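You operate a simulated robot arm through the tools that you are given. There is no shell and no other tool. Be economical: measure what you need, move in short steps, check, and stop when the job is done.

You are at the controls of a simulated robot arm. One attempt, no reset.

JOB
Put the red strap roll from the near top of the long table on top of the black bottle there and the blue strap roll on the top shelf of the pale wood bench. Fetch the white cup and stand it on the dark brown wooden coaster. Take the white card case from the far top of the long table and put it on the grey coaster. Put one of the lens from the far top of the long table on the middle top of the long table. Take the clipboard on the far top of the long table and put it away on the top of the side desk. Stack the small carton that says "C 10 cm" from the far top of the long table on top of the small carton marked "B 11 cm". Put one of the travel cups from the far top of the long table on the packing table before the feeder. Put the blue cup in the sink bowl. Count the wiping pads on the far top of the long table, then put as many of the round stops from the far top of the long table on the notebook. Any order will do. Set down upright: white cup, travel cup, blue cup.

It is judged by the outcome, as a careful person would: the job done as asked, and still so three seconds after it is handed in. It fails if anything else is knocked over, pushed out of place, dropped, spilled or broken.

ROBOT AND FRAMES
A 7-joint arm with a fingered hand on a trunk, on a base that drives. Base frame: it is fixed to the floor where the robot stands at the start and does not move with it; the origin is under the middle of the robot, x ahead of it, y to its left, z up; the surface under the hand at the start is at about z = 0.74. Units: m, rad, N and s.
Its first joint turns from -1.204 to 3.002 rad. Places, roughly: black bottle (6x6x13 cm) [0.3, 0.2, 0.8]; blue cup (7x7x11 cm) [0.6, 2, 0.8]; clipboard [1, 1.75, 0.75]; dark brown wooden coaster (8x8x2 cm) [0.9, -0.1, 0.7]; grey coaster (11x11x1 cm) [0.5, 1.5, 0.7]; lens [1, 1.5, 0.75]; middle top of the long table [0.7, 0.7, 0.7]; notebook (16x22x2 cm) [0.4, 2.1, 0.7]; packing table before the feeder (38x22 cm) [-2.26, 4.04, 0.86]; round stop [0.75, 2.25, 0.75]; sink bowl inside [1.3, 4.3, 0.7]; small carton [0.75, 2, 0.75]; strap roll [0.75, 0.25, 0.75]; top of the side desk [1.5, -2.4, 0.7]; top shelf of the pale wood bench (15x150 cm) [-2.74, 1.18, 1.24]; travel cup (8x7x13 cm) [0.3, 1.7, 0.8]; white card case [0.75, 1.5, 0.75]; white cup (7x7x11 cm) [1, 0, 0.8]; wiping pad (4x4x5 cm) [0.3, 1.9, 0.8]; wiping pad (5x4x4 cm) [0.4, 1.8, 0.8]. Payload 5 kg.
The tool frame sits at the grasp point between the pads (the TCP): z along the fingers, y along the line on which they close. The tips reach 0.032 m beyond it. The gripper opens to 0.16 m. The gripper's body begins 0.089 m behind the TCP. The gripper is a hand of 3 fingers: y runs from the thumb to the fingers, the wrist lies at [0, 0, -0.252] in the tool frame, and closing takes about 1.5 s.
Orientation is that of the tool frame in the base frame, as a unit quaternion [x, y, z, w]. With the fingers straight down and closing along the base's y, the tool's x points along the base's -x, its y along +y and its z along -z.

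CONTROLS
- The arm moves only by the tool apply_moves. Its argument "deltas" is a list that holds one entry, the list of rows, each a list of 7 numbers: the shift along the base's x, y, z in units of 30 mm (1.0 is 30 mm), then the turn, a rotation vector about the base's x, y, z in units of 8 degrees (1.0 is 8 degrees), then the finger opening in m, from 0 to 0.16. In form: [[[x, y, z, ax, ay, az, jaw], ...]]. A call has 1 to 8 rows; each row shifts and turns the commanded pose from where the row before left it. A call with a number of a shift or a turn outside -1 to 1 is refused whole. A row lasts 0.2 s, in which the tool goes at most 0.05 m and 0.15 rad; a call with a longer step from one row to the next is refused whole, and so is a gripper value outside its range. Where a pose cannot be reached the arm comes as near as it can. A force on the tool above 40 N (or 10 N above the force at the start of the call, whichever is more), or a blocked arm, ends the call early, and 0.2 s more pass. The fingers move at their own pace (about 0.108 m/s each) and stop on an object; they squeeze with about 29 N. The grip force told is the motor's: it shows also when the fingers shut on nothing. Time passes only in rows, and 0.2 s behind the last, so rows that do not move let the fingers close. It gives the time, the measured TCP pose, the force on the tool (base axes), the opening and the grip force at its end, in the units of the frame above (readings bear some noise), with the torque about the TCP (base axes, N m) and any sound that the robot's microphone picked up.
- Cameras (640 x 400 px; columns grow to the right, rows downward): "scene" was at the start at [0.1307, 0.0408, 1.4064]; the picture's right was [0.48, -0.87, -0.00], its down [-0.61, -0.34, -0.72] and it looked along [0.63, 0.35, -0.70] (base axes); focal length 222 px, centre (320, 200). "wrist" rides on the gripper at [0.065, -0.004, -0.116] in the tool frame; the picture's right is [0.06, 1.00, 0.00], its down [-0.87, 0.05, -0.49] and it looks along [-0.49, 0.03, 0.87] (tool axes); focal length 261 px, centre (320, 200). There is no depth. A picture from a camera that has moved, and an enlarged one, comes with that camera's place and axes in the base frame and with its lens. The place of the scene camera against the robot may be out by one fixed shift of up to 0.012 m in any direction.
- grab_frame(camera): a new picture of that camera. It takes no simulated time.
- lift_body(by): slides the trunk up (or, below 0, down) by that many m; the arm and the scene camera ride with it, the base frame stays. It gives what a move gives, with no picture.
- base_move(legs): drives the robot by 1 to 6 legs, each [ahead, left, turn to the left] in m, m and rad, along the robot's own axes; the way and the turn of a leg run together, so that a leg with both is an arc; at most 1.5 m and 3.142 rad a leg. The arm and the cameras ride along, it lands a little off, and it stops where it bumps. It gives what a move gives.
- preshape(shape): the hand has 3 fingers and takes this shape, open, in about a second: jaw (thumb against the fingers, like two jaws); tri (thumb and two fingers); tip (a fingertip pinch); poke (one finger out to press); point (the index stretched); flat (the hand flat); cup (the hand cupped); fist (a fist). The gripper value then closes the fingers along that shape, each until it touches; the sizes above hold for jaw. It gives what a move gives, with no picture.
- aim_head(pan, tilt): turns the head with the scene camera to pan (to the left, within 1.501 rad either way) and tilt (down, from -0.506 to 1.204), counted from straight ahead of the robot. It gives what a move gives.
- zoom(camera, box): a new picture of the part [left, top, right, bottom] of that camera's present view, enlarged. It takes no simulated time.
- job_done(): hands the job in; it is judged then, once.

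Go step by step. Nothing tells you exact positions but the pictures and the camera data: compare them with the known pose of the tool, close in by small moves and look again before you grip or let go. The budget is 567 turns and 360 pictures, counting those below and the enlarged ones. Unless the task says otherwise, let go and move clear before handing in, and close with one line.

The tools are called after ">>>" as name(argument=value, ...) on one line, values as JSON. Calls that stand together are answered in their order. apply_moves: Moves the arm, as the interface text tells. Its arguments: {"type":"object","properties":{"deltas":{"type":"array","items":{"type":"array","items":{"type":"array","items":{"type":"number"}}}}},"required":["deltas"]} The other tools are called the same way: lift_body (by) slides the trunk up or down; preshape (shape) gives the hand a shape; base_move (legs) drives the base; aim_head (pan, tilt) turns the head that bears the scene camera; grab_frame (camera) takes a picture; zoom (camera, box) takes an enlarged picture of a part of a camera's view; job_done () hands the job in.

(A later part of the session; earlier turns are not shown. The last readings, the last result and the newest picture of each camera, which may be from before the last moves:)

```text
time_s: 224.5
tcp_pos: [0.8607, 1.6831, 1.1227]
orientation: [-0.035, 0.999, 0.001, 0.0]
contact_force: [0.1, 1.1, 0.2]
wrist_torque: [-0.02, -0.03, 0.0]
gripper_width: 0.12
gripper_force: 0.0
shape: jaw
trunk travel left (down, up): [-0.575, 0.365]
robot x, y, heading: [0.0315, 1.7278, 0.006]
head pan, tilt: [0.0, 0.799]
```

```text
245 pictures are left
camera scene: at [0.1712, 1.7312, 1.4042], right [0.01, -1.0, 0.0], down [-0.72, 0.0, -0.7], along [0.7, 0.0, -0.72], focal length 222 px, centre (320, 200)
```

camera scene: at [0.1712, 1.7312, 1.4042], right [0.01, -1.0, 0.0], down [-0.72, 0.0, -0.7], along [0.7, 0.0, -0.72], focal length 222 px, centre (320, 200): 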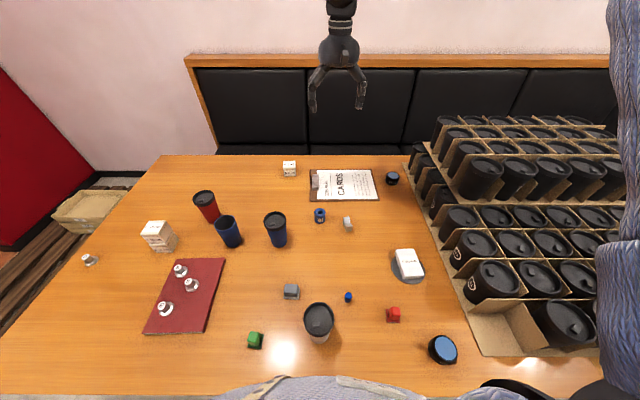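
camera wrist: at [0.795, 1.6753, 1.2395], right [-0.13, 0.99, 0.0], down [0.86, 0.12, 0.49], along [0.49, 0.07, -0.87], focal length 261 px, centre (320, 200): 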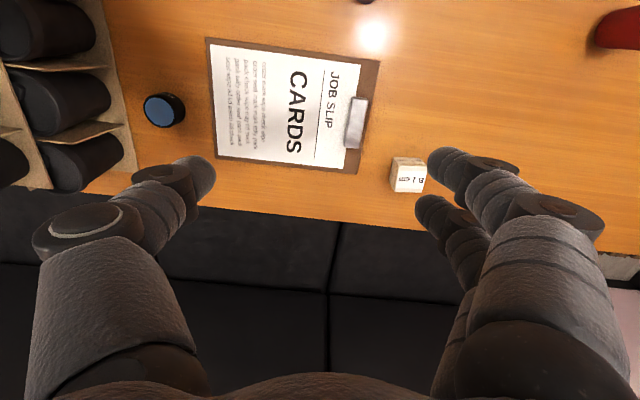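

>>> zoom(camera="wrist", box=[300, 60, 440, 200])

>>> zoom(camera="scene", box=[270, 150, 400, 240])

```text
2.86 times, centred on (370, 130) of wrist
camera zoom: at [0.795, 1.6753, 1.2395], right [-0.13, 0.99, 0.0], down [0.86, 0.12, 0.49], along [0.49, 0.07, -0.87], focal length 745 px, centre (177, 400)
```

zoom: 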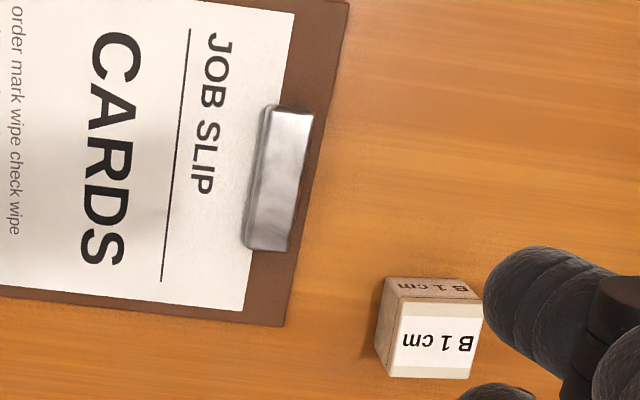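

```text
4.44 times, centred on (335, 195) of scene
camera zoom: at [0.1712, 1.7312, 1.4042], right [0.01, -1.0, 0.0], down [-0.72, 0.0, -0.7], along [0.7, 0.0, -0.72], focal length 987 px, centre (253, 222)
```

zoom: 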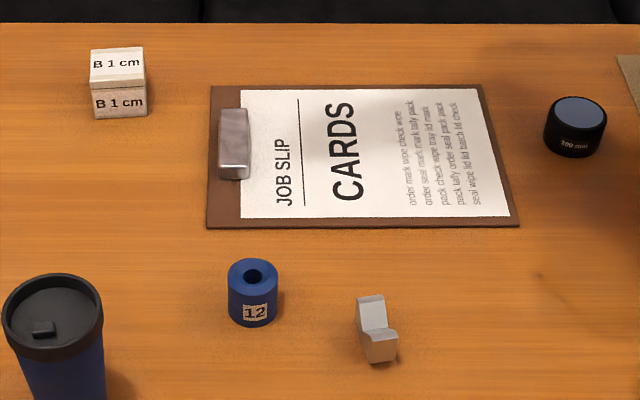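

Clip block ≈ 9 × 2.7 cm at (0.897, 1.756). I'll pinch it across its short side. Moving above it.

>>> apply_moves(deltas=[[[0.24, 0.49, -0.9, 0, 0, -0.35, 0.09], [0.24, 0.49, -0.9, 0, 0, 0, 0.09], [0.24, 0.49, -0.9, 0, 0, 0, 0.09], [0.24, 0.49, -0.9, 0, 0, 0, 0.08], [0.24, 0.49, -0.9, 0, 0, 0, 0.08], [0, 0, -0.9, 0, 0, 0, 0.08], [0, 0, -0.9, 0, 0, 0, 0.08], [0, 0, -0.9, 0, 0, 0, 0.08]]])

>>> grab_frame(camera="wrist")

>>> zoom(camera="scene", box=[260, 130, 390, 220])

```text
time_s: 226.3
tcp_pos: [0.8961, 1.7568, 0.9075]
orientation: [-0.011, 1.0, 0.0, -0.001]
contact_force: [0.4, -0.1, 0.0]
wrist_torque: [0.0, 0.02, -0.02]
gripper_width: 0.0806
gripper_force: 0.0
shape: jaw
trunk travel left (down, up): [-0.575, 0.365]
robot x, y, heading: [0.0337, 1.7286, 0.011]
head pan, tilt: [0.0, 0.799]
```

```text
242 pictures are left
camera wrist: at [0.8313, 1.7521, 1.0233], right [-0.09, 1.0, 0.0], down [0.87, 0.07, 0.49], along [0.49, 0.04, -0.87], focal length 261 px, centre (320, 200)
```

wrist: 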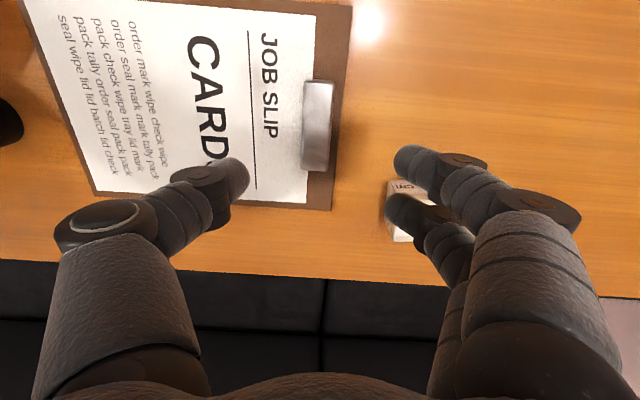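

```text
4.44 times, centred on (325, 175) of scene
camera zoom: at [0.173, 1.731, 1.4041], right [0.01, -1.0, 0.0], down [-0.72, 0.0, -0.7], along [0.7, 0.0, -0.72], focal length 987 px, centre (298, 311)
```

zoom: 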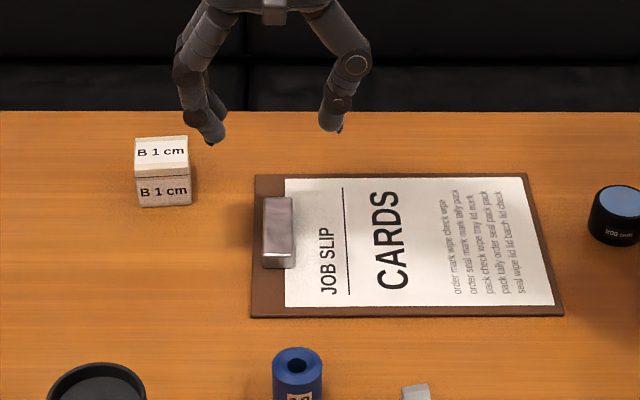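

>>> apply_moves(deltas=[[[0, -0.05, -0.8, 0, 0, 0, 0.055], [0, 0, -0.8, 0, 0, 0, 0.055], [0, 0, -0.8, 0, 0, 0, 0.055], [0, 0, -0.6, 0, 0, 0, 0.055], [0, 0, 0, 0, 0, 0, 0.055]]])

>>> grab_frame(camera="wrist")

>>> zoom(camera="scene", box=[270, 150, 370, 220])

```text
time_s: 227.5
tcp_pos: [0.897, 1.7563, 0.8174]
orientation: [-0.012, 1.0, 0.001, -0.001]
contact_force: [0.1, 0.5, 0.6]
wrist_torque: [-0.01, 0.03, -0.02]
gripper_width: 0.0555
gripper_force: 0.1
shape: jaw
trunk travel left (down, up): [-0.575, 0.365]
robot x, y, heading: [0.0312, 1.73, 0.007]
head pan, tilt: [0.0, 0.799]
```

```text
240 pictures are left
camera wrist: at [0.8311, 1.7507, 0.9331], right [-0.09, 1.0, 0.0], down [0.87, 0.07, 0.49], along [0.49, 0.04, -0.87], focal length 261 px, centre (320, 200)
```

wrist: 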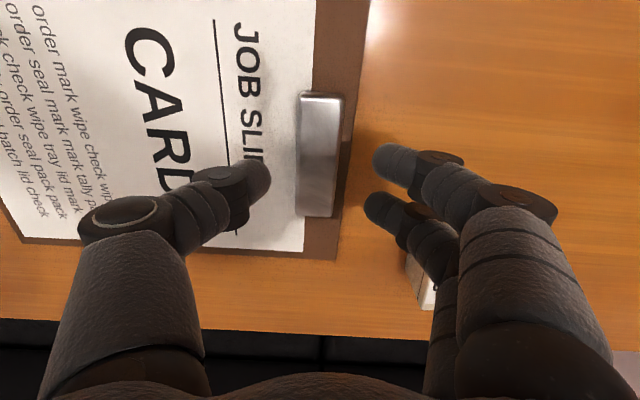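

```text
5.71 times, centred on (320, 185) of scene
camera zoom: at [0.1722, 1.7314, 1.4041], right [0.01, -1.0, 0.0], down [-0.72, 0.0, -0.7], along [0.7, 0.0, -0.72], focal length 1269 px, centre (320, 286)
```

zoom: 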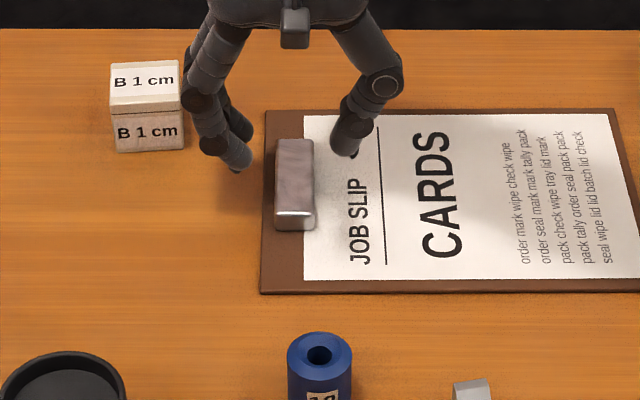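

>>> apply_moves(deltas=[[[0, 0, -0.5, 0, 0, 0, 0.055], [0, 0, -0.4, 0, 0, 0, 0.055], [0, 0, -0.2, 0, 0, 0, 0.055], [0, 0, -0.1, 0, 0, 0, 0.055]]])

```text
time_s: 228.5
tcp_pos: [0.8959, 1.7554, 0.7821]
orientation: [-0.012, 1.0, 0.0, -0.001]
contact_force: [-0.1, 0.3, -0.4]
wrist_torque: [-0.02, -0.01, 0.03]
gripper_width: 0.0556
gripper_force: 0.1
shape: jaw
trunk travel left (down, up): [-0.575, 0.365]
robot x, y, heading: [0.0341, 1.7315, 0.006]
head pan, tilt: [0.0, 0.799]
```

>>> apply_moves(deltas=[[[0, 0, -0.08, 0, 0, 0, 0.055], [0, 0, 0, 0, 0, 0, 0.03], [0, 0, 0, 0, 0, 0, 0.0], [0, 0, 0, 0, 0, 0, 0.0], [0, 0, 0, 0, 0, 0, 0.0], [0, 0, 0, 0, 0, 0, 0.0]]])

>>> grab_frame(camera="wrist")

```text
time_s: 229.9
tcp_pos: [0.895, 1.755, 0.7787]
orientation: [-0.012, 1.0, 0.0, -0.001]
contact_force: [0.2, -0.5, 0.4]
wrist_torque: [0.02, 0.01, -0.01]
gripper_width: 0.0243
gripper_force: 28.9
shape: jaw
trunk travel left (down, up): [-0.575, 0.365]
robot x, y, heading: [0.0297, 1.7308, 0.002]
head pan, tilt: [0.0, 0.799]
```

```text
238 pictures are left
camera wrist: at [0.8309, 1.7507, 0.8949], right [-0.09, 1.0, 0.0], down [0.87, 0.07, 0.49], along [0.49, 0.04, -0.87], focal length 261 px, centre (320, 200)
```

wrist: 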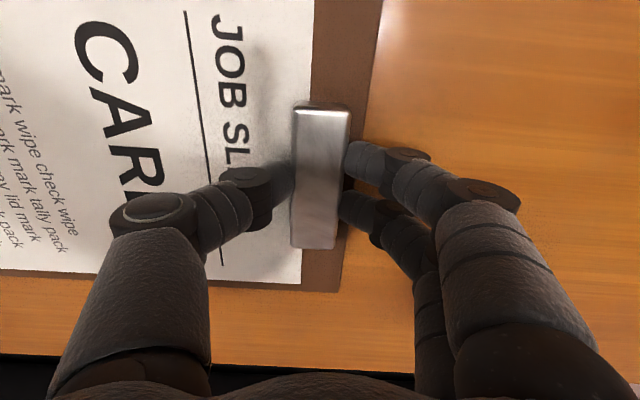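

Gripped at 24 mm. I lift slowly a few centimetres to see how the board behaves.

>>> apply_moves(deltas=[[[0, 0, 0.3, 0, 0, 0, 0], [0, 0, 0.4, 0, 0, 0, 0], [0, 0, 0.5, 0, 0, 0, 0], [0, 0, 0.5, 0, 0, 0, 0], [0, 0, 0, 0, 0, 0, 0]]])

>>> grab_frame(camera="wrist")

>>> zoom(camera="scene", box=[260, 130, 420, 230])

```text
time_s: 231.1
tcp_pos: [0.8952, 1.7535, 0.8294]
orientation: [-0.011, 1.0, -0.001, -0.001]
contact_force: [1.4, -0.5, -1.6]
wrist_torque: [0.25, 0.0, -0.03]
gripper_width: 0.0244
gripper_force: 29.2
shape: jaw
trunk travel left (down, up): [-0.575, 0.365]
robot x, y, heading: [0.0305, 1.7287, 0.009]
head pan, tilt: [0.0, 0.799]
```

```text
237 pictures are left
camera wrist: at [0.8314, 1.7498, 0.9457], right [-0.09, 1.0, 0.0], down [0.87, 0.07, 0.49], along [0.49, 0.04, -0.87], focal length 261 px, centre (320, 200)
```

wrist: 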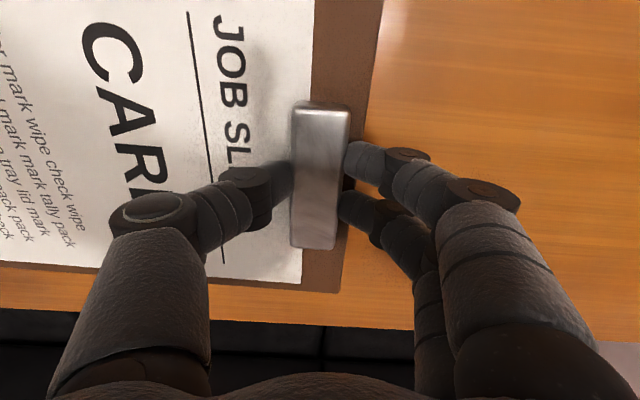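

```text
4.00 times, centred on (340, 180) of scene
camera zoom: at [0.1727, 1.7314, 1.404], right [0.01, -1.0, 0.0], down [-0.72, 0.0, -0.7], along [0.7, 0.0, -0.72], focal length 888 px, centre (240, 280)
```

zoom: 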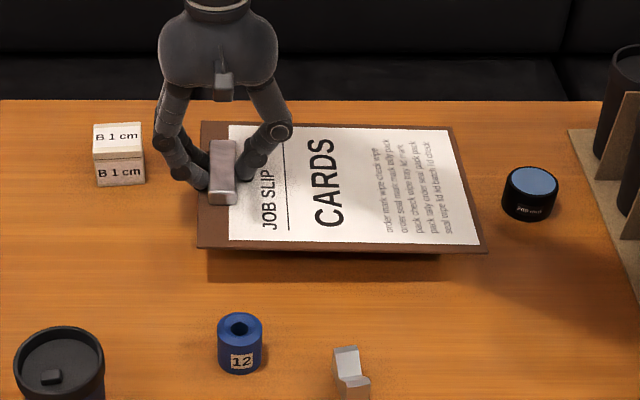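

The clipboard lifts level. I raise it well above everything and draw it in.

>>> apply_moves(deltas=[[[0, 0, 0.8, 0, 0, 0, 0], [0, 0, 0.8, 0, 0, 0, 0], [0, 0, 0.8, 0, 0, 0, 0], [0, 0, 0.8, 0, 0, 0, 0], [0, 0, 0.8, 0, 0, 0, 0], [0, 0, 0.8, 0, 0, 0, 0], [0, 0, 0.8, 0, 0, 0, 0], [0, 0, 0.8, 0, 0, 0, 0]]])

>>> apply_moves(deltas=[[[0, 0, 0.8, 0, 0, 0, 0], [0, 0, 0.8, 0, 0, 0, 0], [0, 0, 0.8, 0, 0, 0, 0], [-0.5, 0, 0.8, 0, 0, 0, 0], [-0.7, 0, 0.8, 0, 0, 0, 0], [-0.7, 0, 0, 0, 0, 0, 0], [-0.7, 0, 0, 0, 0, 0, 0], [-0.7, 0, 0, 0, 0, 0, 0]]])

>>> apply_moves(deltas=[[[-0.7, 0, 0, 0, 0, 0, 0], [-0.7, 0, 0, 0, 0, 0, 0], [-0.7, 0, 0, 0, 0, 0, 0], [-0.7, 0, 0, 0, 0, 0, 0], [-0.7, 0, 0, 0, 0, 0, 0], [-0.7, 0, 0, 0, 0, 0, 0], [-0.7, 0, 0, 0, 0, 0, 0], [-0.7, 0, 0, 0, 0, 0, 0]]])

>>> grab_frame(camera="scene")

```text
time_s: 232.9
tcp_pos: [0.8951, 1.7544, 1.0227]
orientation: [-0.011, 1.0, -0.001, -0.001]
contact_force: [-0.5, -0.5, -2.1]
wrist_torque: [0.19, -0.01, -0.01]
gripper_width: 0.0246
gripper_force: 29.1
shape: jaw
trunk travel left (down, up): [-0.575, 0.365]
robot x, y, heading: [0.0284, 1.7262, 0.004]
head pan, tilt: [0.0, 0.799]
```

```text
time_s: 234.7
tcp_pos: [0.7963, 1.754, 1.1437]
orientation: [-0.011, 1.0, 0.0, -0.001]
contact_force: [0.3, -0.6, -1.5]
wrist_torque: [0.25, 0.01, -0.01]
gripper_width: 0.0245
gripper_force: 29.3
shape: jaw
trunk travel left (down, up): [-0.575, 0.365]
robot x, y, heading: [0.0308, 1.7337, 0.008]
head pan, tilt: [0.0, 0.799]
```

```text
time_s: 236.5
tcp_pos: [0.629, 1.7545, 1.1438]
orientation: [-0.011, 1.0, 0.0, -0.002]
contact_force: [-0.2, 0.6, -2.7]
wrist_torque: [0.24, 0.03, -0.01]
gripper_width: 0.0245
gripper_force: 29.1
shape: jaw
trunk travel left (down, up): [-0.575, 0.365]
robot x, y, heading: [0.0316, 1.7296, 0.008]
head pan, tilt: [0.0, 0.799]
```

```text
235 pictures are left
camera scene: at [0.1719, 1.7313, 1.4041], right [0.01, -1.0, 0.0], down [-0.72, 0.0, -0.7], along [0.7, 0.0, -0.72], focal length 222 px, centre (320, 200)
```

scene: 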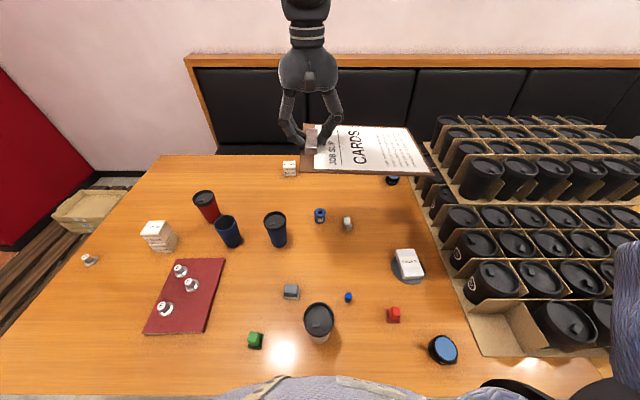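

>>> base_move(legs=[[-0.6, 0, 0], [0, 0, -1.579], [1.4, 0, 0]])

>>> aim_head(pan=0, tilt=0.45)

>>> grab_frame(camera="scene")

```text
time_s: 250.3
tcp_pos: [-0.5302, -0.2748, 1.142]
orientation: [0.697, 0.717, 0.001, -0.001]
contact_force: [0.5, 0.2, -3.2]
wrist_torque: [0.05, -0.26, -0.02]
gripper_width: 0.0246
gripper_force: 29.0
shape: jaw
trunk travel left (down, up): [-0.575, 0.365]
robot x, y, heading: [-0.5598, 0.3204, -1.562]
head pan, tilt: [0.0, 0.799]
```

```text
time_s: 251.1
tcp_pos: [-0.5318, -0.2735, 1.1429]
orientation: [0.697, 0.717, 0.001, 0.0]
contact_force: [0.3, 0.0, -2.1]
wrist_torque: [0.03, -0.21, 0.06]
gripper_width: 0.0242
gripper_force: 29.7
shape: jaw
trunk travel left (down, up): [-0.575, 0.365]
robot x, y, heading: [-0.554, 0.3226, -1.56]
head pan, tilt: [0.0, 0.45]
```

```text
234 pictures are left
camera scene: at [-0.5487, 0.1809, 1.4344], right [-1.0, -0.01, 0.0], down [0.0, 0.44, -0.9], along [0.01, -0.9, -0.44], focal length 222 px, centre (320, 200)
```

scene: 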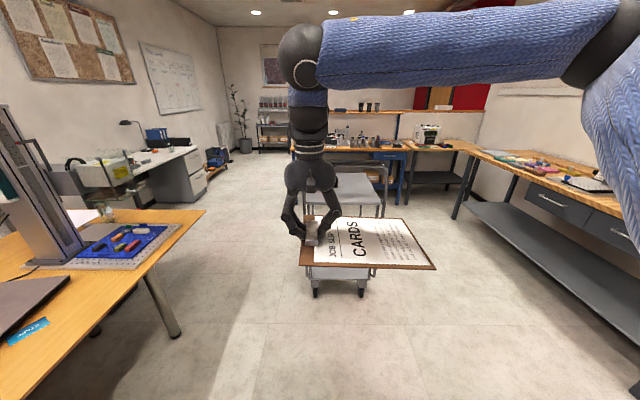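

>>> zoom(camera="scene", box=[50, 100, 250, 220])

```text
3.20 times, centred on (150, 160) of scene
camera zoom: at [-0.5487, 0.1809, 1.4344], right [-1.0, -0.01, 0.0], down [0.0, 0.44, -0.9], along [0.01, -0.9, -0.44], focal length 711 px, centre (864, 328)
```

zoom: 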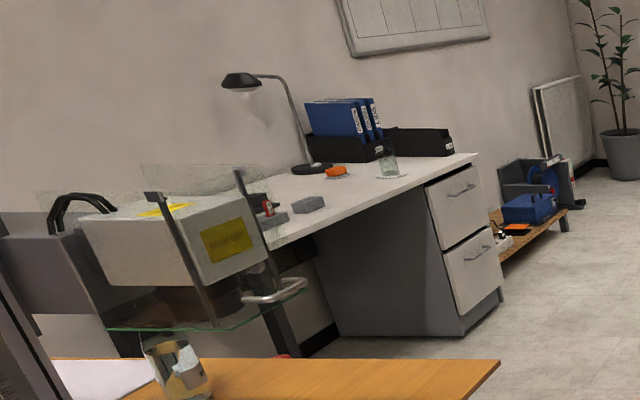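

The side desk (white, front edge x ≈ 1.1, y -1.5 to -2.8) is left ahead. I pass between the cart and the table end along x ≈ -0.1.

>>> base_move(legs=[[0, 0.45, -0.01], [0.6, 0, 0]])

>>> aim_head(pan=0.3, tilt=0.6)

>>> grab_frame(camera="scene")

```text
time_s: 256.8
tcp_pos: [-0.0947, -0.8759, 1.1415]
orientation: [0.702, 0.712, 0.001, 0.0]
contact_force: [-0.1, 0.5, -2.9]
wrist_torque: [0.05, -0.24, -0.02]
gripper_width: 0.0243
gripper_force: 29.0
shape: jaw
trunk travel left (down, up): [-0.575, 0.365]
robot x, y, heading: [-0.1186, -0.279, -1.573]
head pan, tilt: [0.0, 0.45]
```

```text
time_s: 257.6
tcp_pos: [-0.0957, -0.8743, 1.1411]
orientation: [0.702, 0.712, 0.0, 0.0]
contact_force: [0.1, -0.6, -2.9]
wrist_torque: [0.01, -0.2, 0.02]
gripper_width: 0.0247
gripper_force: 28.8
shape: jaw
trunk travel left (down, up): [-0.575, 0.365]
robot x, y, heading: [-0.1143, -0.2767, -1.577]
head pan, tilt: [0.3, 0.6]
```

```text
232 pictures are left
camera scene: at [-0.0806, -0.4111, 1.421], right [-0.96, -0.29, 0.0], down [-0.17, 0.54, -0.83], along [0.24, -0.79, -0.56], focal length 222 px, centre (320, 200)
```

scene: 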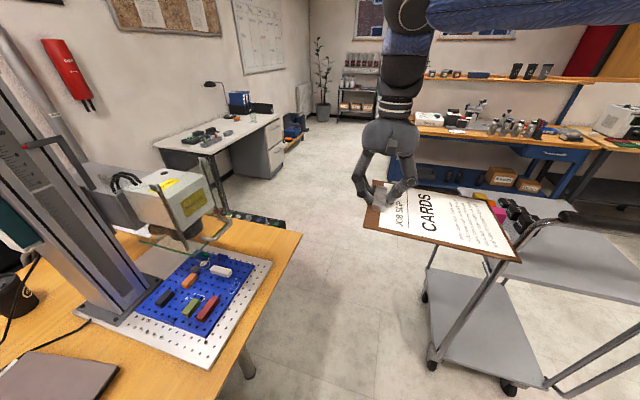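

>>> base_move(legs=[[1.4, 0, 0], [0, 0, 1.575]])

>>> aim_head(pan=-0.3, tilt=0.5)

>>> grab_frame(camera="scene")

```text
time_s: 268.5
tcp_pos: [0.4807, -1.6609, 1.1421]
orientation: [-0.01, 1.0, 0.0, -0.001]
contact_force: [0.4, 0.6, -2.1]
wrist_torque: [0.19, 0.04, -0.01]
gripper_width: 0.0243
gripper_force: 28.6
shape: jaw
trunk travel left (down, up): [-0.575, 0.365]
robot x, y, heading: [-0.1162, -1.6861, -0.003]
head pan, tilt: [0.3, 0.6]
```

```text
time_s: 269.5
tcp_pos: [0.4793, -1.6623, 1.1425]
orientation: [-0.01, 1.0, 0.0, -0.001]
contact_force: [-0.7, -0.1, -2.2]
wrist_torque: [0.25, 0.01, -0.01]
gripper_width: 0.0245
gripper_force: 28.8
shape: jaw
trunk travel left (down, up): [-0.575, 0.365]
robot x, y, heading: [-0.1203, -1.6823, -0.002]
head pan, tilt: [-0.3, 0.499]
```

```text
231 pictures are left
camera scene: at [0.0285, -1.7094, 1.43], right [-0.29, -0.96, 0.0], down [-0.46, 0.14, -0.88], along [0.84, -0.26, -0.48], focal length 222 px, centre (320, 200)
```

scene: 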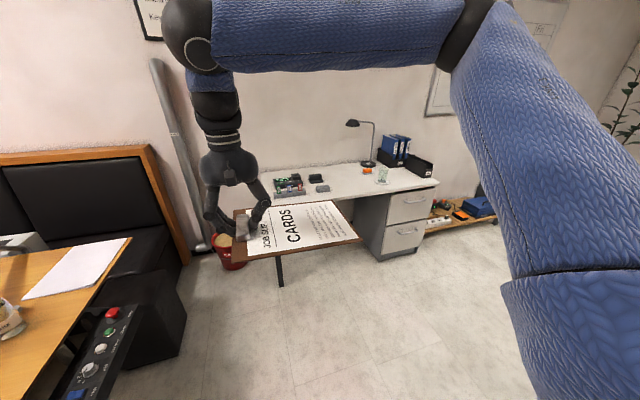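

>>> base_move(legs=[[0.5, -0.3, 0], [0.05, -0.3, 0]])

>>> aim_head(pan=0, tilt=0.65)

>>> grab_frame(camera="scene")

>>> grab_frame(camera="wrist")

```text
time_s: 274.5
tcp_pos: [1.0311, -2.27, 1.1425]
orientation: [-0.004, 1.0, 0.0, -0.001]
contact_force: [-0.2, -0.8, -2.0]
wrist_torque: [0.22, 0.01, -0.01]
gripper_width: 0.0245
gripper_force: 29.0
shape: jaw
trunk travel left (down, up): [-0.575, 0.365]
robot x, y, heading: [0.4307, -2.2861, -0.011]
head pan, tilt: [-0.3, 0.499]
```

```text
time_s: 275.3
tcp_pos: [1.031, -2.2694, 1.1422]
orientation: [-0.006, 1.0, 0.0, 0.0]
contact_force: [0.0, -0.2, -2.8]
wrist_torque: [0.24, 0.0, -0.03]
gripper_width: 0.0247
gripper_force: 29.2
shape: jaw
trunk travel left (down, up): [-0.575, 0.365]
robot x, y, heading: [0.4337, -2.2914, -0.007]
head pan, tilt: [0.0, 0.649]
```

```text
230 pictures are left
camera scene: at [0.58, -2.2863, 1.4167], right [-0.01, -1.0, 0.0], down [-0.6, 0.01, -0.8], along [0.8, -0.01, -0.6], focal length 222 px, centre (320, 200)
```

scene: 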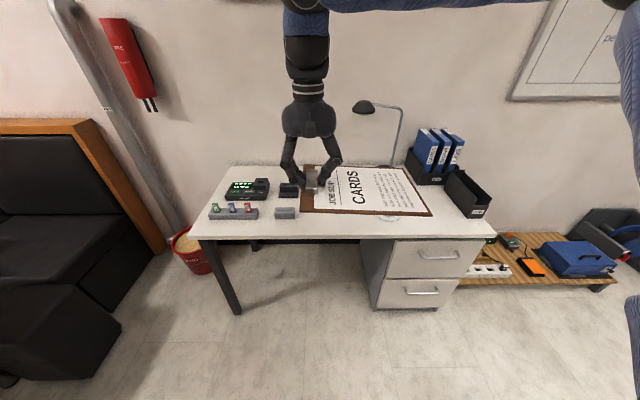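

```text
229 pictures are left
camera wrist: at [0.9664, -2.273, 1.2581], right [-0.07, 1.0, 0.0], down [0.87, 0.06, 0.49], along [0.49, 0.04, -0.87], focal length 261 px, centre (320, 200)
```

wrist: 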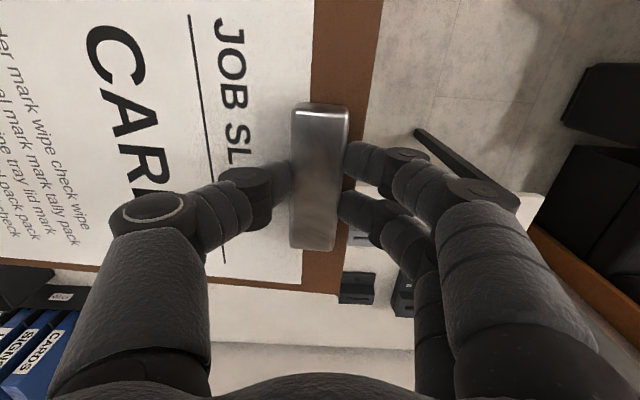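

I raise the board so I can see the free desk surface beneath.

>>> apply_moves(deltas=[[[-0.8, 0, 0.9, 0, 0, 0, 0], [-0.8, 0, 0.9, 0, 0, 0, 0], [-0.8, 0, 0.9, 0, 0, 0, 0], [-0.8, 0, 0.9, 0, 0, 0, 0], [-0.8, 0, 0.9, 0, 0, 0, 0], [-0.8, 0, 0.9, 0, 0, 0, 0], [-0.8, 0, 0.9, 0, 0, 0, 0], [-0.8, 0, 0.9, 0, 0, 0, 0]]])

>>> grab_frame(camera="scene")

```text
time_s: 277.1
tcp_pos: [0.8369, -2.2681, 1.358]
orientation: [-0.004, 1.0, -0.001, -0.001]
contact_force: [-1.2, 0.9, -2.5]
wrist_torque: [0.22, 0.0, 0.0]
gripper_width: 0.0244
gripper_force: 29.4
shape: jaw
trunk travel left (down, up): [-0.575, 0.365]
robot x, y, heading: [0.4329, -2.2848, -0.007]
head pan, tilt: [0.0, 0.649]
```

```text
228 pictures are left
camera scene: at [0.578, -2.2859, 1.4168], right [-0.01, -1.0, 0.0], down [-0.6, 0.0, -0.8], along [0.8, -0.01, -0.6], focal length 222 px, centre (320, 200)
```

scene: 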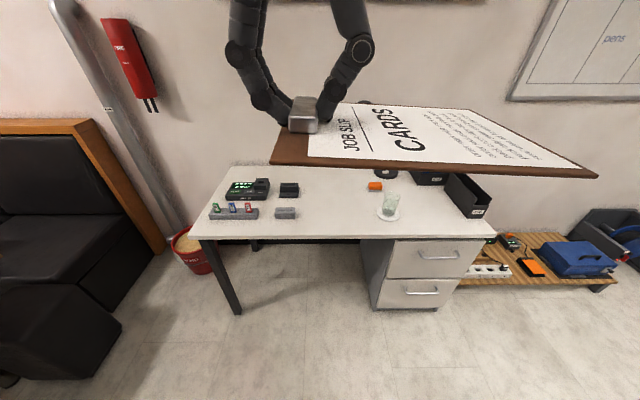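

Free desk patch: y -2.19 to -2.57 between the grey block and the glass saucer. I drive 0.1 m closer and bring the board over it.

>>> base_move(legs=[[0.1, 0, 0.008]])

>>> apply_moves(deltas=[[[0.95, 0, 0, 0, 0, 0, 0], [0.95, 0, 0, 0, 0, 0, 0], [0.95, 0, 0, 0, 0, 0, 0], [0.95, 0, 0, 0, 0, 0, 0], [0.95, 0, 0, 0, 0, 0, 0], [0.95, 0, 0, 0, 0, 0, 0], [0.95, 0, 0, 0, 0, 0, 0], [0.95, 0, 0, 0, 0, 0, 0]]])

>>> apply_moves(deltas=[[[0.95, 0, -0.5, 0, 0, 0, 0], [0.95, 0, -0.9, 0, 0, 0, 0], [0.95, 0, -0.9, 0, 0, 0, 0], [0.95, 0, -0.9, 0, 0, 0, 0], [0.95, 0, -0.9, 0, 0, 0, 0], [0.95, 0, -0.9, 0, 0, 0, 0], [0.95, 0, -0.9, 0, 0, 0, 0], [0.7, 0, -0.9, 0, 0, 0, 0]]])

>>> grab_frame(camera="scene")

>>> grab_frame(camera="wrist")

```text
time_s: 278.2
tcp_pos: [0.9418, -2.2657, 1.3562]
orientation: [-0.009, 1.0, 0.0, -0.001]
contact_force: [0.4, 0.4, -2.8]
wrist_torque: [0.19, 0.05, 0.01]
gripper_width: 0.0247
gripper_force: 28.8
shape: jaw
trunk travel left (down, up): [-0.575, 0.365]
robot x, y, heading: [0.5372, -2.287, 0.001]
head pan, tilt: [0.0, 0.649]
```

```text
time_s: 280.0
tcp_pos: [1.1676, -2.2653, 1.3567]
orientation: [-0.009, 1.0, -0.001, -0.001]
contact_force: [0.0, 1.4, -1.9]
wrist_torque: [0.23, 0.04, -0.03]
gripper_width: 0.0246
gripper_force: 29.2
shape: jaw
trunk travel left (down, up): [-0.575, 0.365]
robot x, y, heading: [0.5356, -2.2841, 0.0]
head pan, tilt: [0.0, 0.649]
```

```text
time_s: 281.8
tcp_pos: [1.3877, -2.2664, 1.1511]
orientation: [-0.009, 1.0, 0.0, -0.002]
contact_force: [0.0, -1.1, -2.3]
wrist_torque: [0.23, 0.03, 0.0]
gripper_width: 0.0243
gripper_force: 29.2
shape: jaw
trunk travel left (down, up): [-0.575, 0.365]
robot x, y, heading: [0.5346, -2.2859, -0.002]
head pan, tilt: [0.0, 0.649]
```

```text
227 pictures are left
camera scene: at [0.6825, -2.2856, 1.4165], right [0.0, -1.0, 0.0], down [-0.61, 0.0, -0.8], along [0.8, 0.0, -0.61], focal length 222 px, centre (320, 200)
```

scene: 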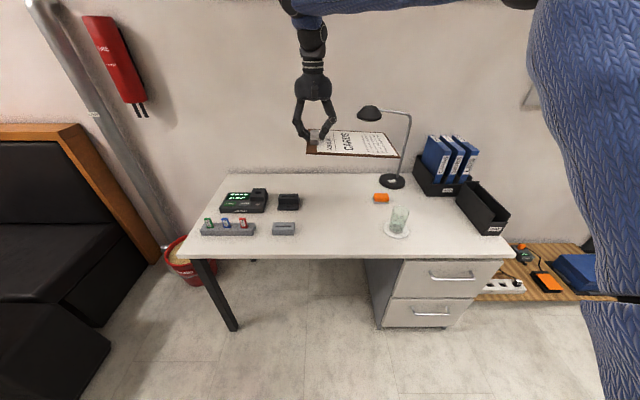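

```text
226 pictures are left
camera wrist: at [1.3244, -2.2715, 1.2682], right [-0.08, 1.0, 0.0], down [0.87, 0.07, 0.49], along [0.49, 0.04, -0.87], focal length 261 px, centre (320, 200)
```

wrist: 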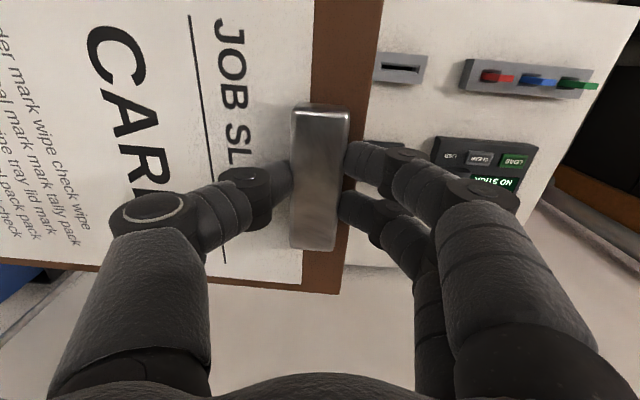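

>>> apply_moves(deltas=[[[0.3, 0.2, -0.9, 0, 0, 0, 0], [0.3, 0.1, -0.9, 0, 0, 0, 0], [0, 0, -0.9, 0, 0, 0, 0], [0, 0, -0.9, 0, 0, 0, 0], [0, 0, -0.9, 0, 0, 0, 0], [0, 0, -0.9, 0, 0, 0, 0], [0, 0, -0.9, 0, 0, 0, 0], [0, 0, -0.9, 0, 0, 0, 0]]])

>>> apply_moves(deltas=[[[0, 0, -0.8, 0, 0, 0, 0], [0, 0, -0.8, 0, 0, 0, 0], [0, 0, -0.6, 0, 0, 0, 0], [0, 0, 0, 0, 0, 0, 0]]])

>>> grab_frame(camera="scene")

>>> grab_frame(camera="wrist")

```text
time_s: 283.6
tcp_pos: [1.4077, -2.2575, 0.9374]
orientation: [-0.009, 1.0, -0.001, -0.001]
contact_force: [-0.2, -1.1, -2.5]
wrist_torque: [0.22, 0.03, 0.0]
gripper_width: 0.0243
gripper_force: 28.7
shape: jaw
trunk travel left (down, up): [-0.575, 0.365]
robot x, y, heading: [0.5335, -2.289, -0.0]
head pan, tilt: [0.0, 0.649]
```

```text
time_s: 284.6
tcp_pos: [1.4062, -2.2576, 0.8713]
orientation: [-0.009, 1.0, 0.0, -0.001]
contact_force: [0.4, 0.1, -1.3]
wrist_torque: [0.23, 0.01, -0.03]
gripper_width: 0.0242
gripper_force: 28.6
shape: jaw
trunk travel left (down, up): [-0.575, 0.365]
robot x, y, heading: [0.5352, -2.2883, -0.001]
head pan, tilt: [0.0, 0.649]
```

```text
225 pictures are left
camera scene: at [0.6805, -2.2853, 1.4168], right [0.0, -1.0, 0.0], down [-0.6, 0.0, -0.8], along [0.8, 0.0, -0.6], focal length 222 px, centre (320, 200)
```

scene: 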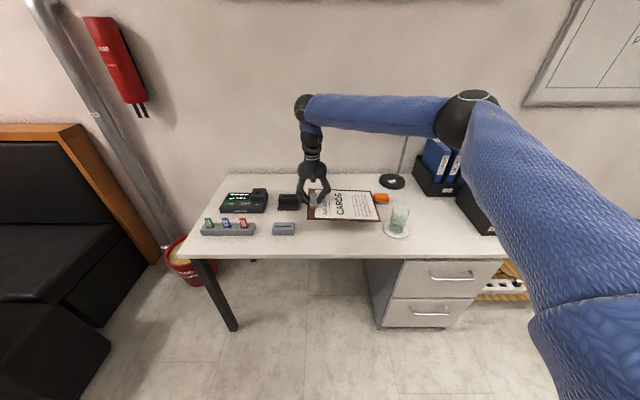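

```text
224 pictures are left
camera wrist: at [1.3417, -2.262, 0.9871], right [-0.08, 1.0, 0.0], down [0.87, 0.07, 0.49], along [0.49, 0.04, -0.87], focal length 261 px, centre (320, 200)
```

wrist: 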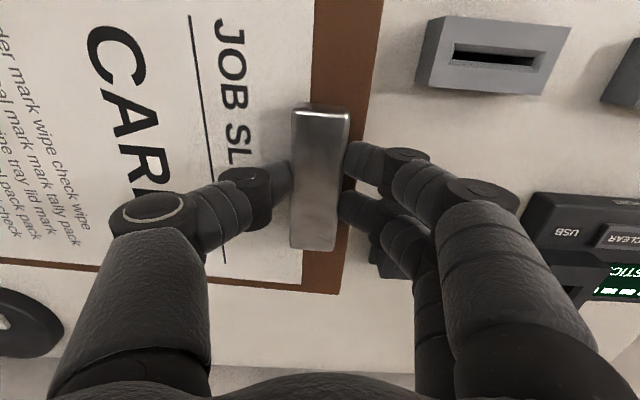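

>>> apply_moves(deltas=[[[0, 0, -0.8, 0, 0, 0, 0], [0, 0, -0.8, 0, 0, 0, 0], [0, 0, -0.6, 0, 0, 0, 0], [0, 0, 0, 0, 0, 0, 0]]])

>>> zoom(camera="scene", box=[260, 160, 440, 270])

```text
time_s: 285.6
tcp_pos: [1.4058, -2.2585, 0.8057]
orientation: [-0.008, 1.0, 0.001, 0.0]
contact_force: [-0.5, 0.2, -2.2]
wrist_torque: [0.21, 0.0, 0.01]
gripper_width: 0.0245
gripper_force: 29.1
shape: jaw
trunk travel left (down, up): [-0.575, 0.365]
robot x, y, heading: [0.5322, -2.2874, 0.0]
head pan, tilt: [0.0, 0.649]
```

```text
3.56 times, centred on (350, 215) of scene
camera zoom: at [0.6808, -2.2854, 1.4167], right [0.0, -1.0, 0.0], down [-0.6, 0.0, -0.8], along [0.8, 0.0, -0.6], focal length 790 px, centre (213, 147)
```

zoom: 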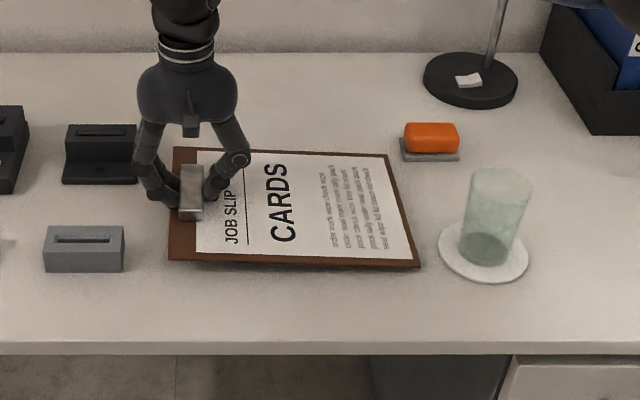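

>>> apply_moves(deltas=[[[0, 0.25, -0.5, 0, 0, 0, 0], [0, 0, -0.3, 0, 0, 0, 0], [0, 0, -0.2, 0, 0, 0, 0], [0, 0, 0, 0, 0, 0, 0]]])

```text
time_s: 286.6
tcp_pos: [1.4063, -2.2509, 0.7784]
orientation: [-0.009, 1.0, 0.0, 0.001]
contact_force: [1.3, -3.2, 20.3]
wrist_torque: [-0.24, -0.01, -0.01]
gripper_width: 0.0247
gripper_force: 29.3
shape: jaw
trunk travel left (down, up): [-0.575, 0.365]
robot x, y, heading: [0.535, -2.2856, -0.002]
head pan, tilt: [0.0, 0.649]
```

Board is down (desk at the same height). I relieve pressure slightly and release.

>>> apply_moves(deltas=[[[0, 0, 0.07, 0, 0, 0, 0], [0, 0, 0, 0, 0, 0, 0.03], [0, 0, 0, 0, 0, 0, 0.05], [0, 0, 0, 0, 0, 0, 0.055], [0, 0, 0.5, 0, 0, 0, 0.055], [0, 0, 0.8, 0, 0, 0, 0.055], [0, 0, 0.9, 0, 0, 0, 0.07], [0, 0, 0.9, 0, 0, 0, 0.07]]])

>>> apply_moves(deltas=[[[-0.4, 0, 0.95, 0, 0, 0, 0.12], [-0.8, 0, 0.95, 0, 0, 0, 0.12], [-0.8, 0, 0.95, 0, 0, 0, 0.12], [-0.8, 0, 0.95, 0, 0, 0, 0.12], [-0.8, 0, 0.95, 0, 0, 0, 0.12], [-0.8, 0, 0.95, 0, 0, 0, 0.12], [-0.8, 0, 0.95, 0, 0, 0, 0.12], [-0.8, 0, 0.95, 0, 0, 0, 0.12]]])

>>> grab_frame(camera="scene")

```text
time_s: 288.4
tcp_pos: [1.406, -2.2517, 0.8695]
orientation: [-0.009, 1.0, -0.002, -0.001]
contact_force: [-0.2, -0.4, 0.1]
wrist_torque: [-0.02, -0.02, -0.01]
gripper_width: 0.0695
gripper_force: 0.1
shape: jaw
trunk travel left (down, up): [-0.575, 0.365]
robot x, y, heading: [0.5351, -2.2856, -0.002]
head pan, tilt: [0.0, 0.649]
```

```text
time_s: 290.2
tcp_pos: [1.225, -2.2498, 1.0992]
orientation: [-0.008, 1.0, 0.001, 0.0]
contact_force: [0.1, 1.1, 0.4]
wrist_torque: [0.01, -0.03, -0.01]
gripper_width: 0.12
gripper_force: 0.1
shape: jaw
trunk travel left (down, up): [-0.575, 0.365]
robot x, y, heading: [0.5314, -2.2872, 0.001]
head pan, tilt: [0.0, 0.649]
```

```text
222 pictures are left
camera scene: at [0.6795, -2.2854, 1.4168], right [0.0, -1.0, 0.0], down [-0.6, 0.0, -0.8], along [0.8, 0.0, -0.6], focal length 222 px, centre (320, 200)
```

scene: 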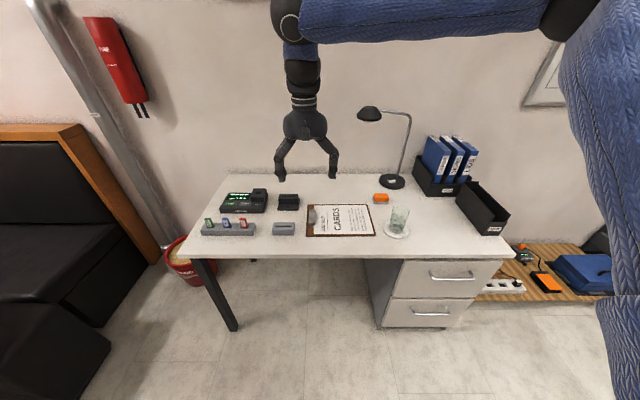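

Clipboard placed. I draw the arm in and drive back the way I came, to the far top.

>>> apply_moves(deltas=[[[-0.9, 0, 0.3, 0, 0, 0, 0.12], [-0.9, 0, 0.3, 0, 0, 0, 0.12], [-0.9, 0, 0.3, 0, 0, 0, 0.12], [-0.9, 0, 0.3, 0, 0, 0, 0.12], [-0.9, 0, 0.3, 0, 0, 0, 0.12], [-0.9, 0, 0.3, 0, 0, 0, 0.12], [-0.9, 0, 0.3, 0, 0, 0, 0.12]]])

>>> base_move(legs=[[-0.05, 0.3, 0], [-0.6, 0.3, 0], [0, 0, 1.57], [1.0, 0, 0]])

```text
time_s: 291.8
tcp_pos: [1.0358, -2.2489, 1.1606]
orientation: [-0.008, 1.0, 0.0, 0.0]
contact_force: [0.8, 0.6, -0.3]
wrist_torque: [-0.02, -0.01, 0.0]
gripper_width: 0.1198
gripper_force: 0.0
shape: jaw
trunk travel left (down, up): [-0.575, 0.365]
robot x, y, heading: [0.5365, -2.2852, -0.0]
head pan, tilt: [0.0, 0.649]
```

```text
time_s: 305.8
tcp_pos: [-0.1784, -0.183, 1.1594]
orientation: [0.72, -0.694, 0.001, 0.0]
contact_force: [0.3, 0.0, 0.2]
wrist_torque: [-0.02, 0.02, -0.02]
gripper_width: 0.1196
gripper_force: 0.0
shape: jaw
trunk travel left (down, up): [-0.575, 0.365]
robot x, y, heading: [-0.1334, -0.6838, 1.595]
head pan, tilt: [0.0, 0.649]
```

>>> base_move(legs=[[1.3, 0.3, -0.024], [1.25, 0, 0], [0, 0, -1.571]])

>>> aim_head(pan=0, tilt=0.7)

>>> grab_frame(camera="scene")

```text
time_s: 322.2
tcp_pos: [0.0768, 1.8857, 1.1604]
orientation: [-0.001, 1.0, 0.0, -0.001]
contact_force: [-0.2, 0.7, 0.6]
wrist_torque: [0.01, -0.05, 0.0]
gripper_width: 0.1197
gripper_force: 0.0
shape: jaw
trunk travel left (down, up): [-0.575, 0.365]
robot x, y, heading: [-0.4259, 1.8571, -0.015]
head pan, tilt: [0.0, 0.649]
```

```text
time_s: 322.9
tcp_pos: [0.0775, 1.8864, 1.1606]
orientation: [-0.002, 1.0, 0.0, -0.002]
contact_force: [0.0, -0.7, -0.1]
wrist_torque: [-0.05, -0.03, 0.0]
gripper_width: 0.1198
gripper_force: 0.1
shape: jaw
trunk travel left (down, up): [-0.575, 0.365]
robot x, y, heading: [-0.4257, 1.8602, -0.018]
head pan, tilt: [0.0, 0.7]
```

```text
221 pictures are left
camera scene: at [-0.2816, 1.8558, 1.4124], right [-0.02, -1.0, 0.0], down [-0.64, 0.01, -0.76], along [0.76, -0.01, -0.64], focal length 222 px, centre (320, 200)
```

scene: 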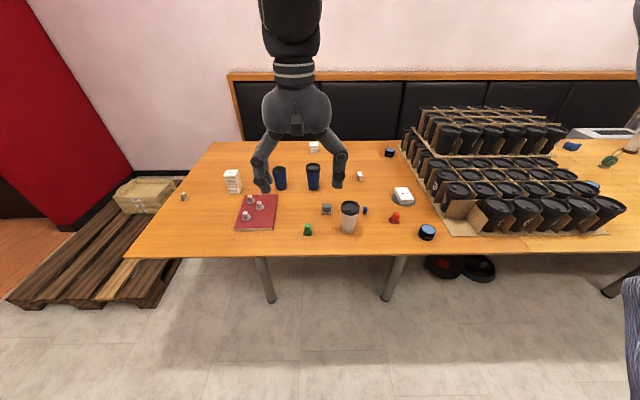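

>>> base_move(legs=[[0.42, 0.1, 0.017]])

>>> apply_moves(deltas=[[[0.7, 0.25, -0.6, 0, 0, 0, 0.12], [0.7, 0.25, -0.6, 0, 0, 0, 0.12], [0.7, 0.25, -0.6, 0, 0, 0, 0.12], [0.3, 0.25, -0.6, 0, 0, 0, 0.12], [0, 0, 0, 0, 0, 0, 0.12]]])

>>> grab_frame(camera="wrist")

```text
time_s: 325.5
tcp_pos: [0.4982, 1.9939, 1.1606]
orientation: [-0.011, 1.0, 0.001, -0.002]
contact_force: [0.9, 0.0, -0.9]
wrist_torque: [-0.02, 0.04, 0.0]
gripper_width: 0.1199
gripper_force: 0.1
shape: jaw
trunk travel left (down, up): [-0.575, 0.365]
robot x, y, heading: [-0.0063, 1.9549, 0.007]
head pan, tilt: [0.0, 0.7]
```

```text
time_s: 326.7
tcp_pos: [0.5709, 2.0238, 1.0875]
orientation: [-0.011, 1.0, 0.0, 0.0]
contact_force: [0.6, 0.4, 0.2]
wrist_torque: [0.02, -0.01, 0.03]
gripper_width: 0.1196
gripper_force: 0.1
shape: jaw
trunk travel left (down, up): [-0.575, 0.365]
robot x, y, heading: [-0.0044, 1.9533, 0.006]
head pan, tilt: [0.0, 0.7]
```

```text
220 pictures are left
camera wrist: at [0.5053, 2.0193, 1.2042], right [-0.09, 1.0, 0.0], down [0.87, 0.07, 0.49], along [0.49, 0.04, -0.87], focal length 261 px, centre (320, 200)
```

wrist: 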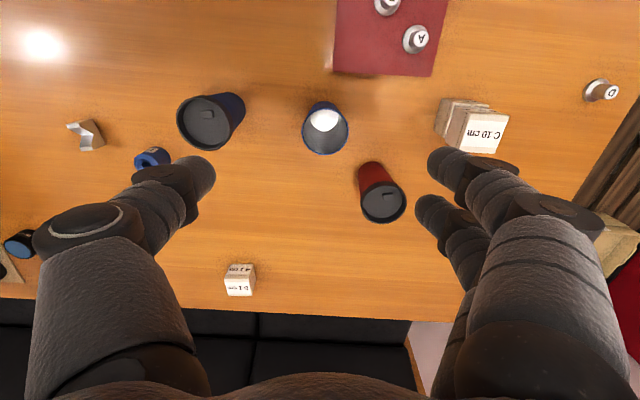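

Blue cup centre ≈ (0.597, 2.034). I turn the hand 45° so fingers avoid its neighbours, then lower.

>>> apply_moves(deltas=[[[0.2, 0.1, -0.5, 0, 0, 0.95, 0.11], [0.2, 0.1, -0.5, 0, 0, 0.95, 0.11], [0.2, 0.1, -0.5, 0, 0, 0.95, 0.11], [0.2, 0.04, -0.5, 0, 0, 0.95, 0.11], [0.1, 0, -0.5, 0, 0, 0.95, 0.11], [0, 0, -0.5, 0, 0, 0.95, 0.11], [0, 0, 0, 0, 0, 0, 0.11]]])

>>> grab_frame(camera="wrist")

```text
time_s: 328.3
tcp_pos: [0.5977, 2.0352, 0.9982]
orientation: [-0.398, 0.917, 0.0, -0.001]
contact_force: [-0.2, 0.8, 0.0]
wrist_torque: [-0.02, 0.0, 0.01]
gripper_width: 0.1105
gripper_force: 0.0
shape: jaw
trunk travel left (down, up): [-0.575, 0.365]
robot x, y, heading: [-0.0073, 1.9561, 0.01]
head pan, tilt: [0.0, 0.7]
```

```text
219 pictures are left
camera wrist: at [0.5554, 1.9847, 1.1144], right [-0.77, 0.64, 0.0], down [0.55, 0.67, 0.49], along [0.31, 0.38, -0.87], focal length 261 px, centre (320, 200)
```

wrist: 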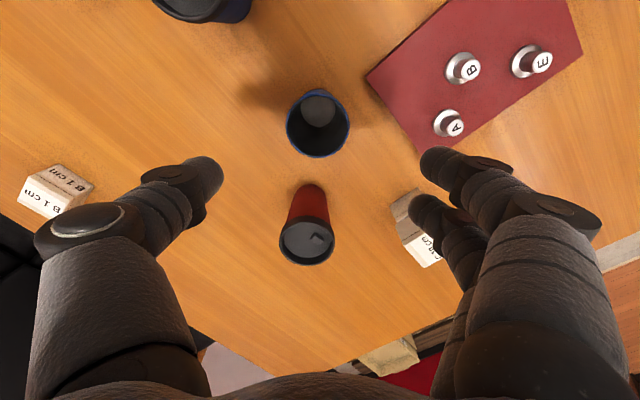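

>>> apply_moves(deltas=[[[0, -0.1, -0.94, 0, 0, 0, 0.11], [0, 0, -0.94, 0, 0, 0, 0.11], [0, 0, -0.94, 0, 0, 0, 0.11], [0, 0, -0.94, 0, 0, 0, 0.11], [0, 0, -0.94, 0, 0, 0, 0.11], [0, 0, -0.94, 0, 0, 0, 0.11], [0, 0, -0.94, 0, 0, 0, 0.11]]])

>>> grab_frame(camera="wrist")

```text
time_s: 329.9
tcp_pos: [0.5971, 2.0313, 0.8009]
orientation: [-0.398, 0.917, -0.001, -0.001]
contact_force: [0.3, 0.1, -0.6]
wrist_torque: [0.0, -0.01, 0.01]
gripper_width: 0.1106
gripper_force: 0.0
shape: jaw
trunk travel left (down, up): [-0.575, 0.365]
robot x, y, heading: [-0.0029, 1.9568, 0.005]
head pan, tilt: [0.0, 0.7]
```

```text
218 pictures are left
camera wrist: at [0.5559, 1.9818, 0.9162], right [-0.77, 0.64, 0.0], down [0.56, 0.67, 0.49], along [0.31, 0.38, -0.87], focal length 261 px, centre (320, 200)
```

wrist: 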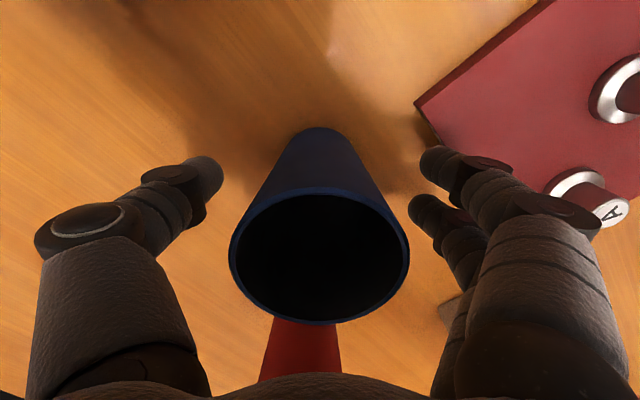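

>>> apply_moves(deltas=[[[0, 0, 0, 0, 0, 0, 0.07], [0, 0, 0, 0, 0, 0, 0.04], [0, 0, 0, 0, 0, 0, 0.0], [0, 0, 0, 0, 0, 0, 0.0], [0, 0, 0, 0, 0, 0, 0.0], [0, 0, 0, 0, 0, 0, 0.0]]])

>>> apply_moves(deltas=[[[0, 0, 0.5, 0, 0, 0, 0], [0, 0, 0.9, 0, 0, 0, 0], [0, 0, 0.9, 0, 0, 0, 0], [0, 0, 0.9, 0, 0, 0, 0], [0, 0, 0.9, 0, 0, 0, 0], [0, 0, 0.9, 0, 0, 0, 0], [0, 0, 0.9, 0, 0, 0, 0], [0, 0, 0.9, 0, 0, 0, 0]]])

>>> grab_frame(camera="wrist")

```text
time_s: 331.3
tcp_pos: [0.5968, 2.031, 0.8021]
orientation: [-0.399, 0.917, 0.0, -0.002]
contact_force: [0.0, 0.3, 0.4]
wrist_torque: [-0.05, 0.0, -0.01]
gripper_width: 0.0472
gripper_force: 9.5
shape: jaw
trunk travel left (down, up): [-0.575, 0.365]
robot x, y, heading: [-0.0043, 1.9581, 0.008]
head pan, tilt: [0.0, 0.7]
```

```text
time_s: 333.1
tcp_pos: [0.5973, 2.0313, 1.0071]
orientation: [-0.398, 0.918, 0.0, -0.001]
contact_force: [-0.3, 0.2, -1.0]
wrist_torque: [0.01, 0.02, 0.01]
gripper_width: 0.0473
gripper_force: 10.2
shape: jaw
trunk travel left (down, up): [-0.575, 0.365]
robot x, y, heading: [-0.0063, 1.9536, 0.006]
head pan, tilt: [0.0, 0.7]
```

```text
217 pictures are left
camera wrist: at [0.5556, 1.9814, 1.1214], right [-0.77, 0.64, 0.0], down [0.55, 0.67, 0.49], along [0.31, 0.38, -0.87], focal length 261 px, centre (320, 200)
```

wrist: 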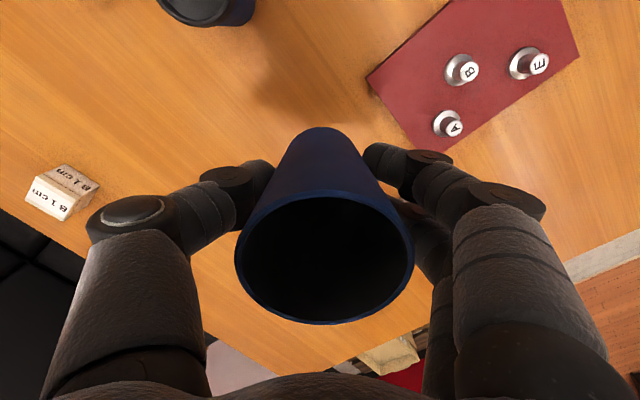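

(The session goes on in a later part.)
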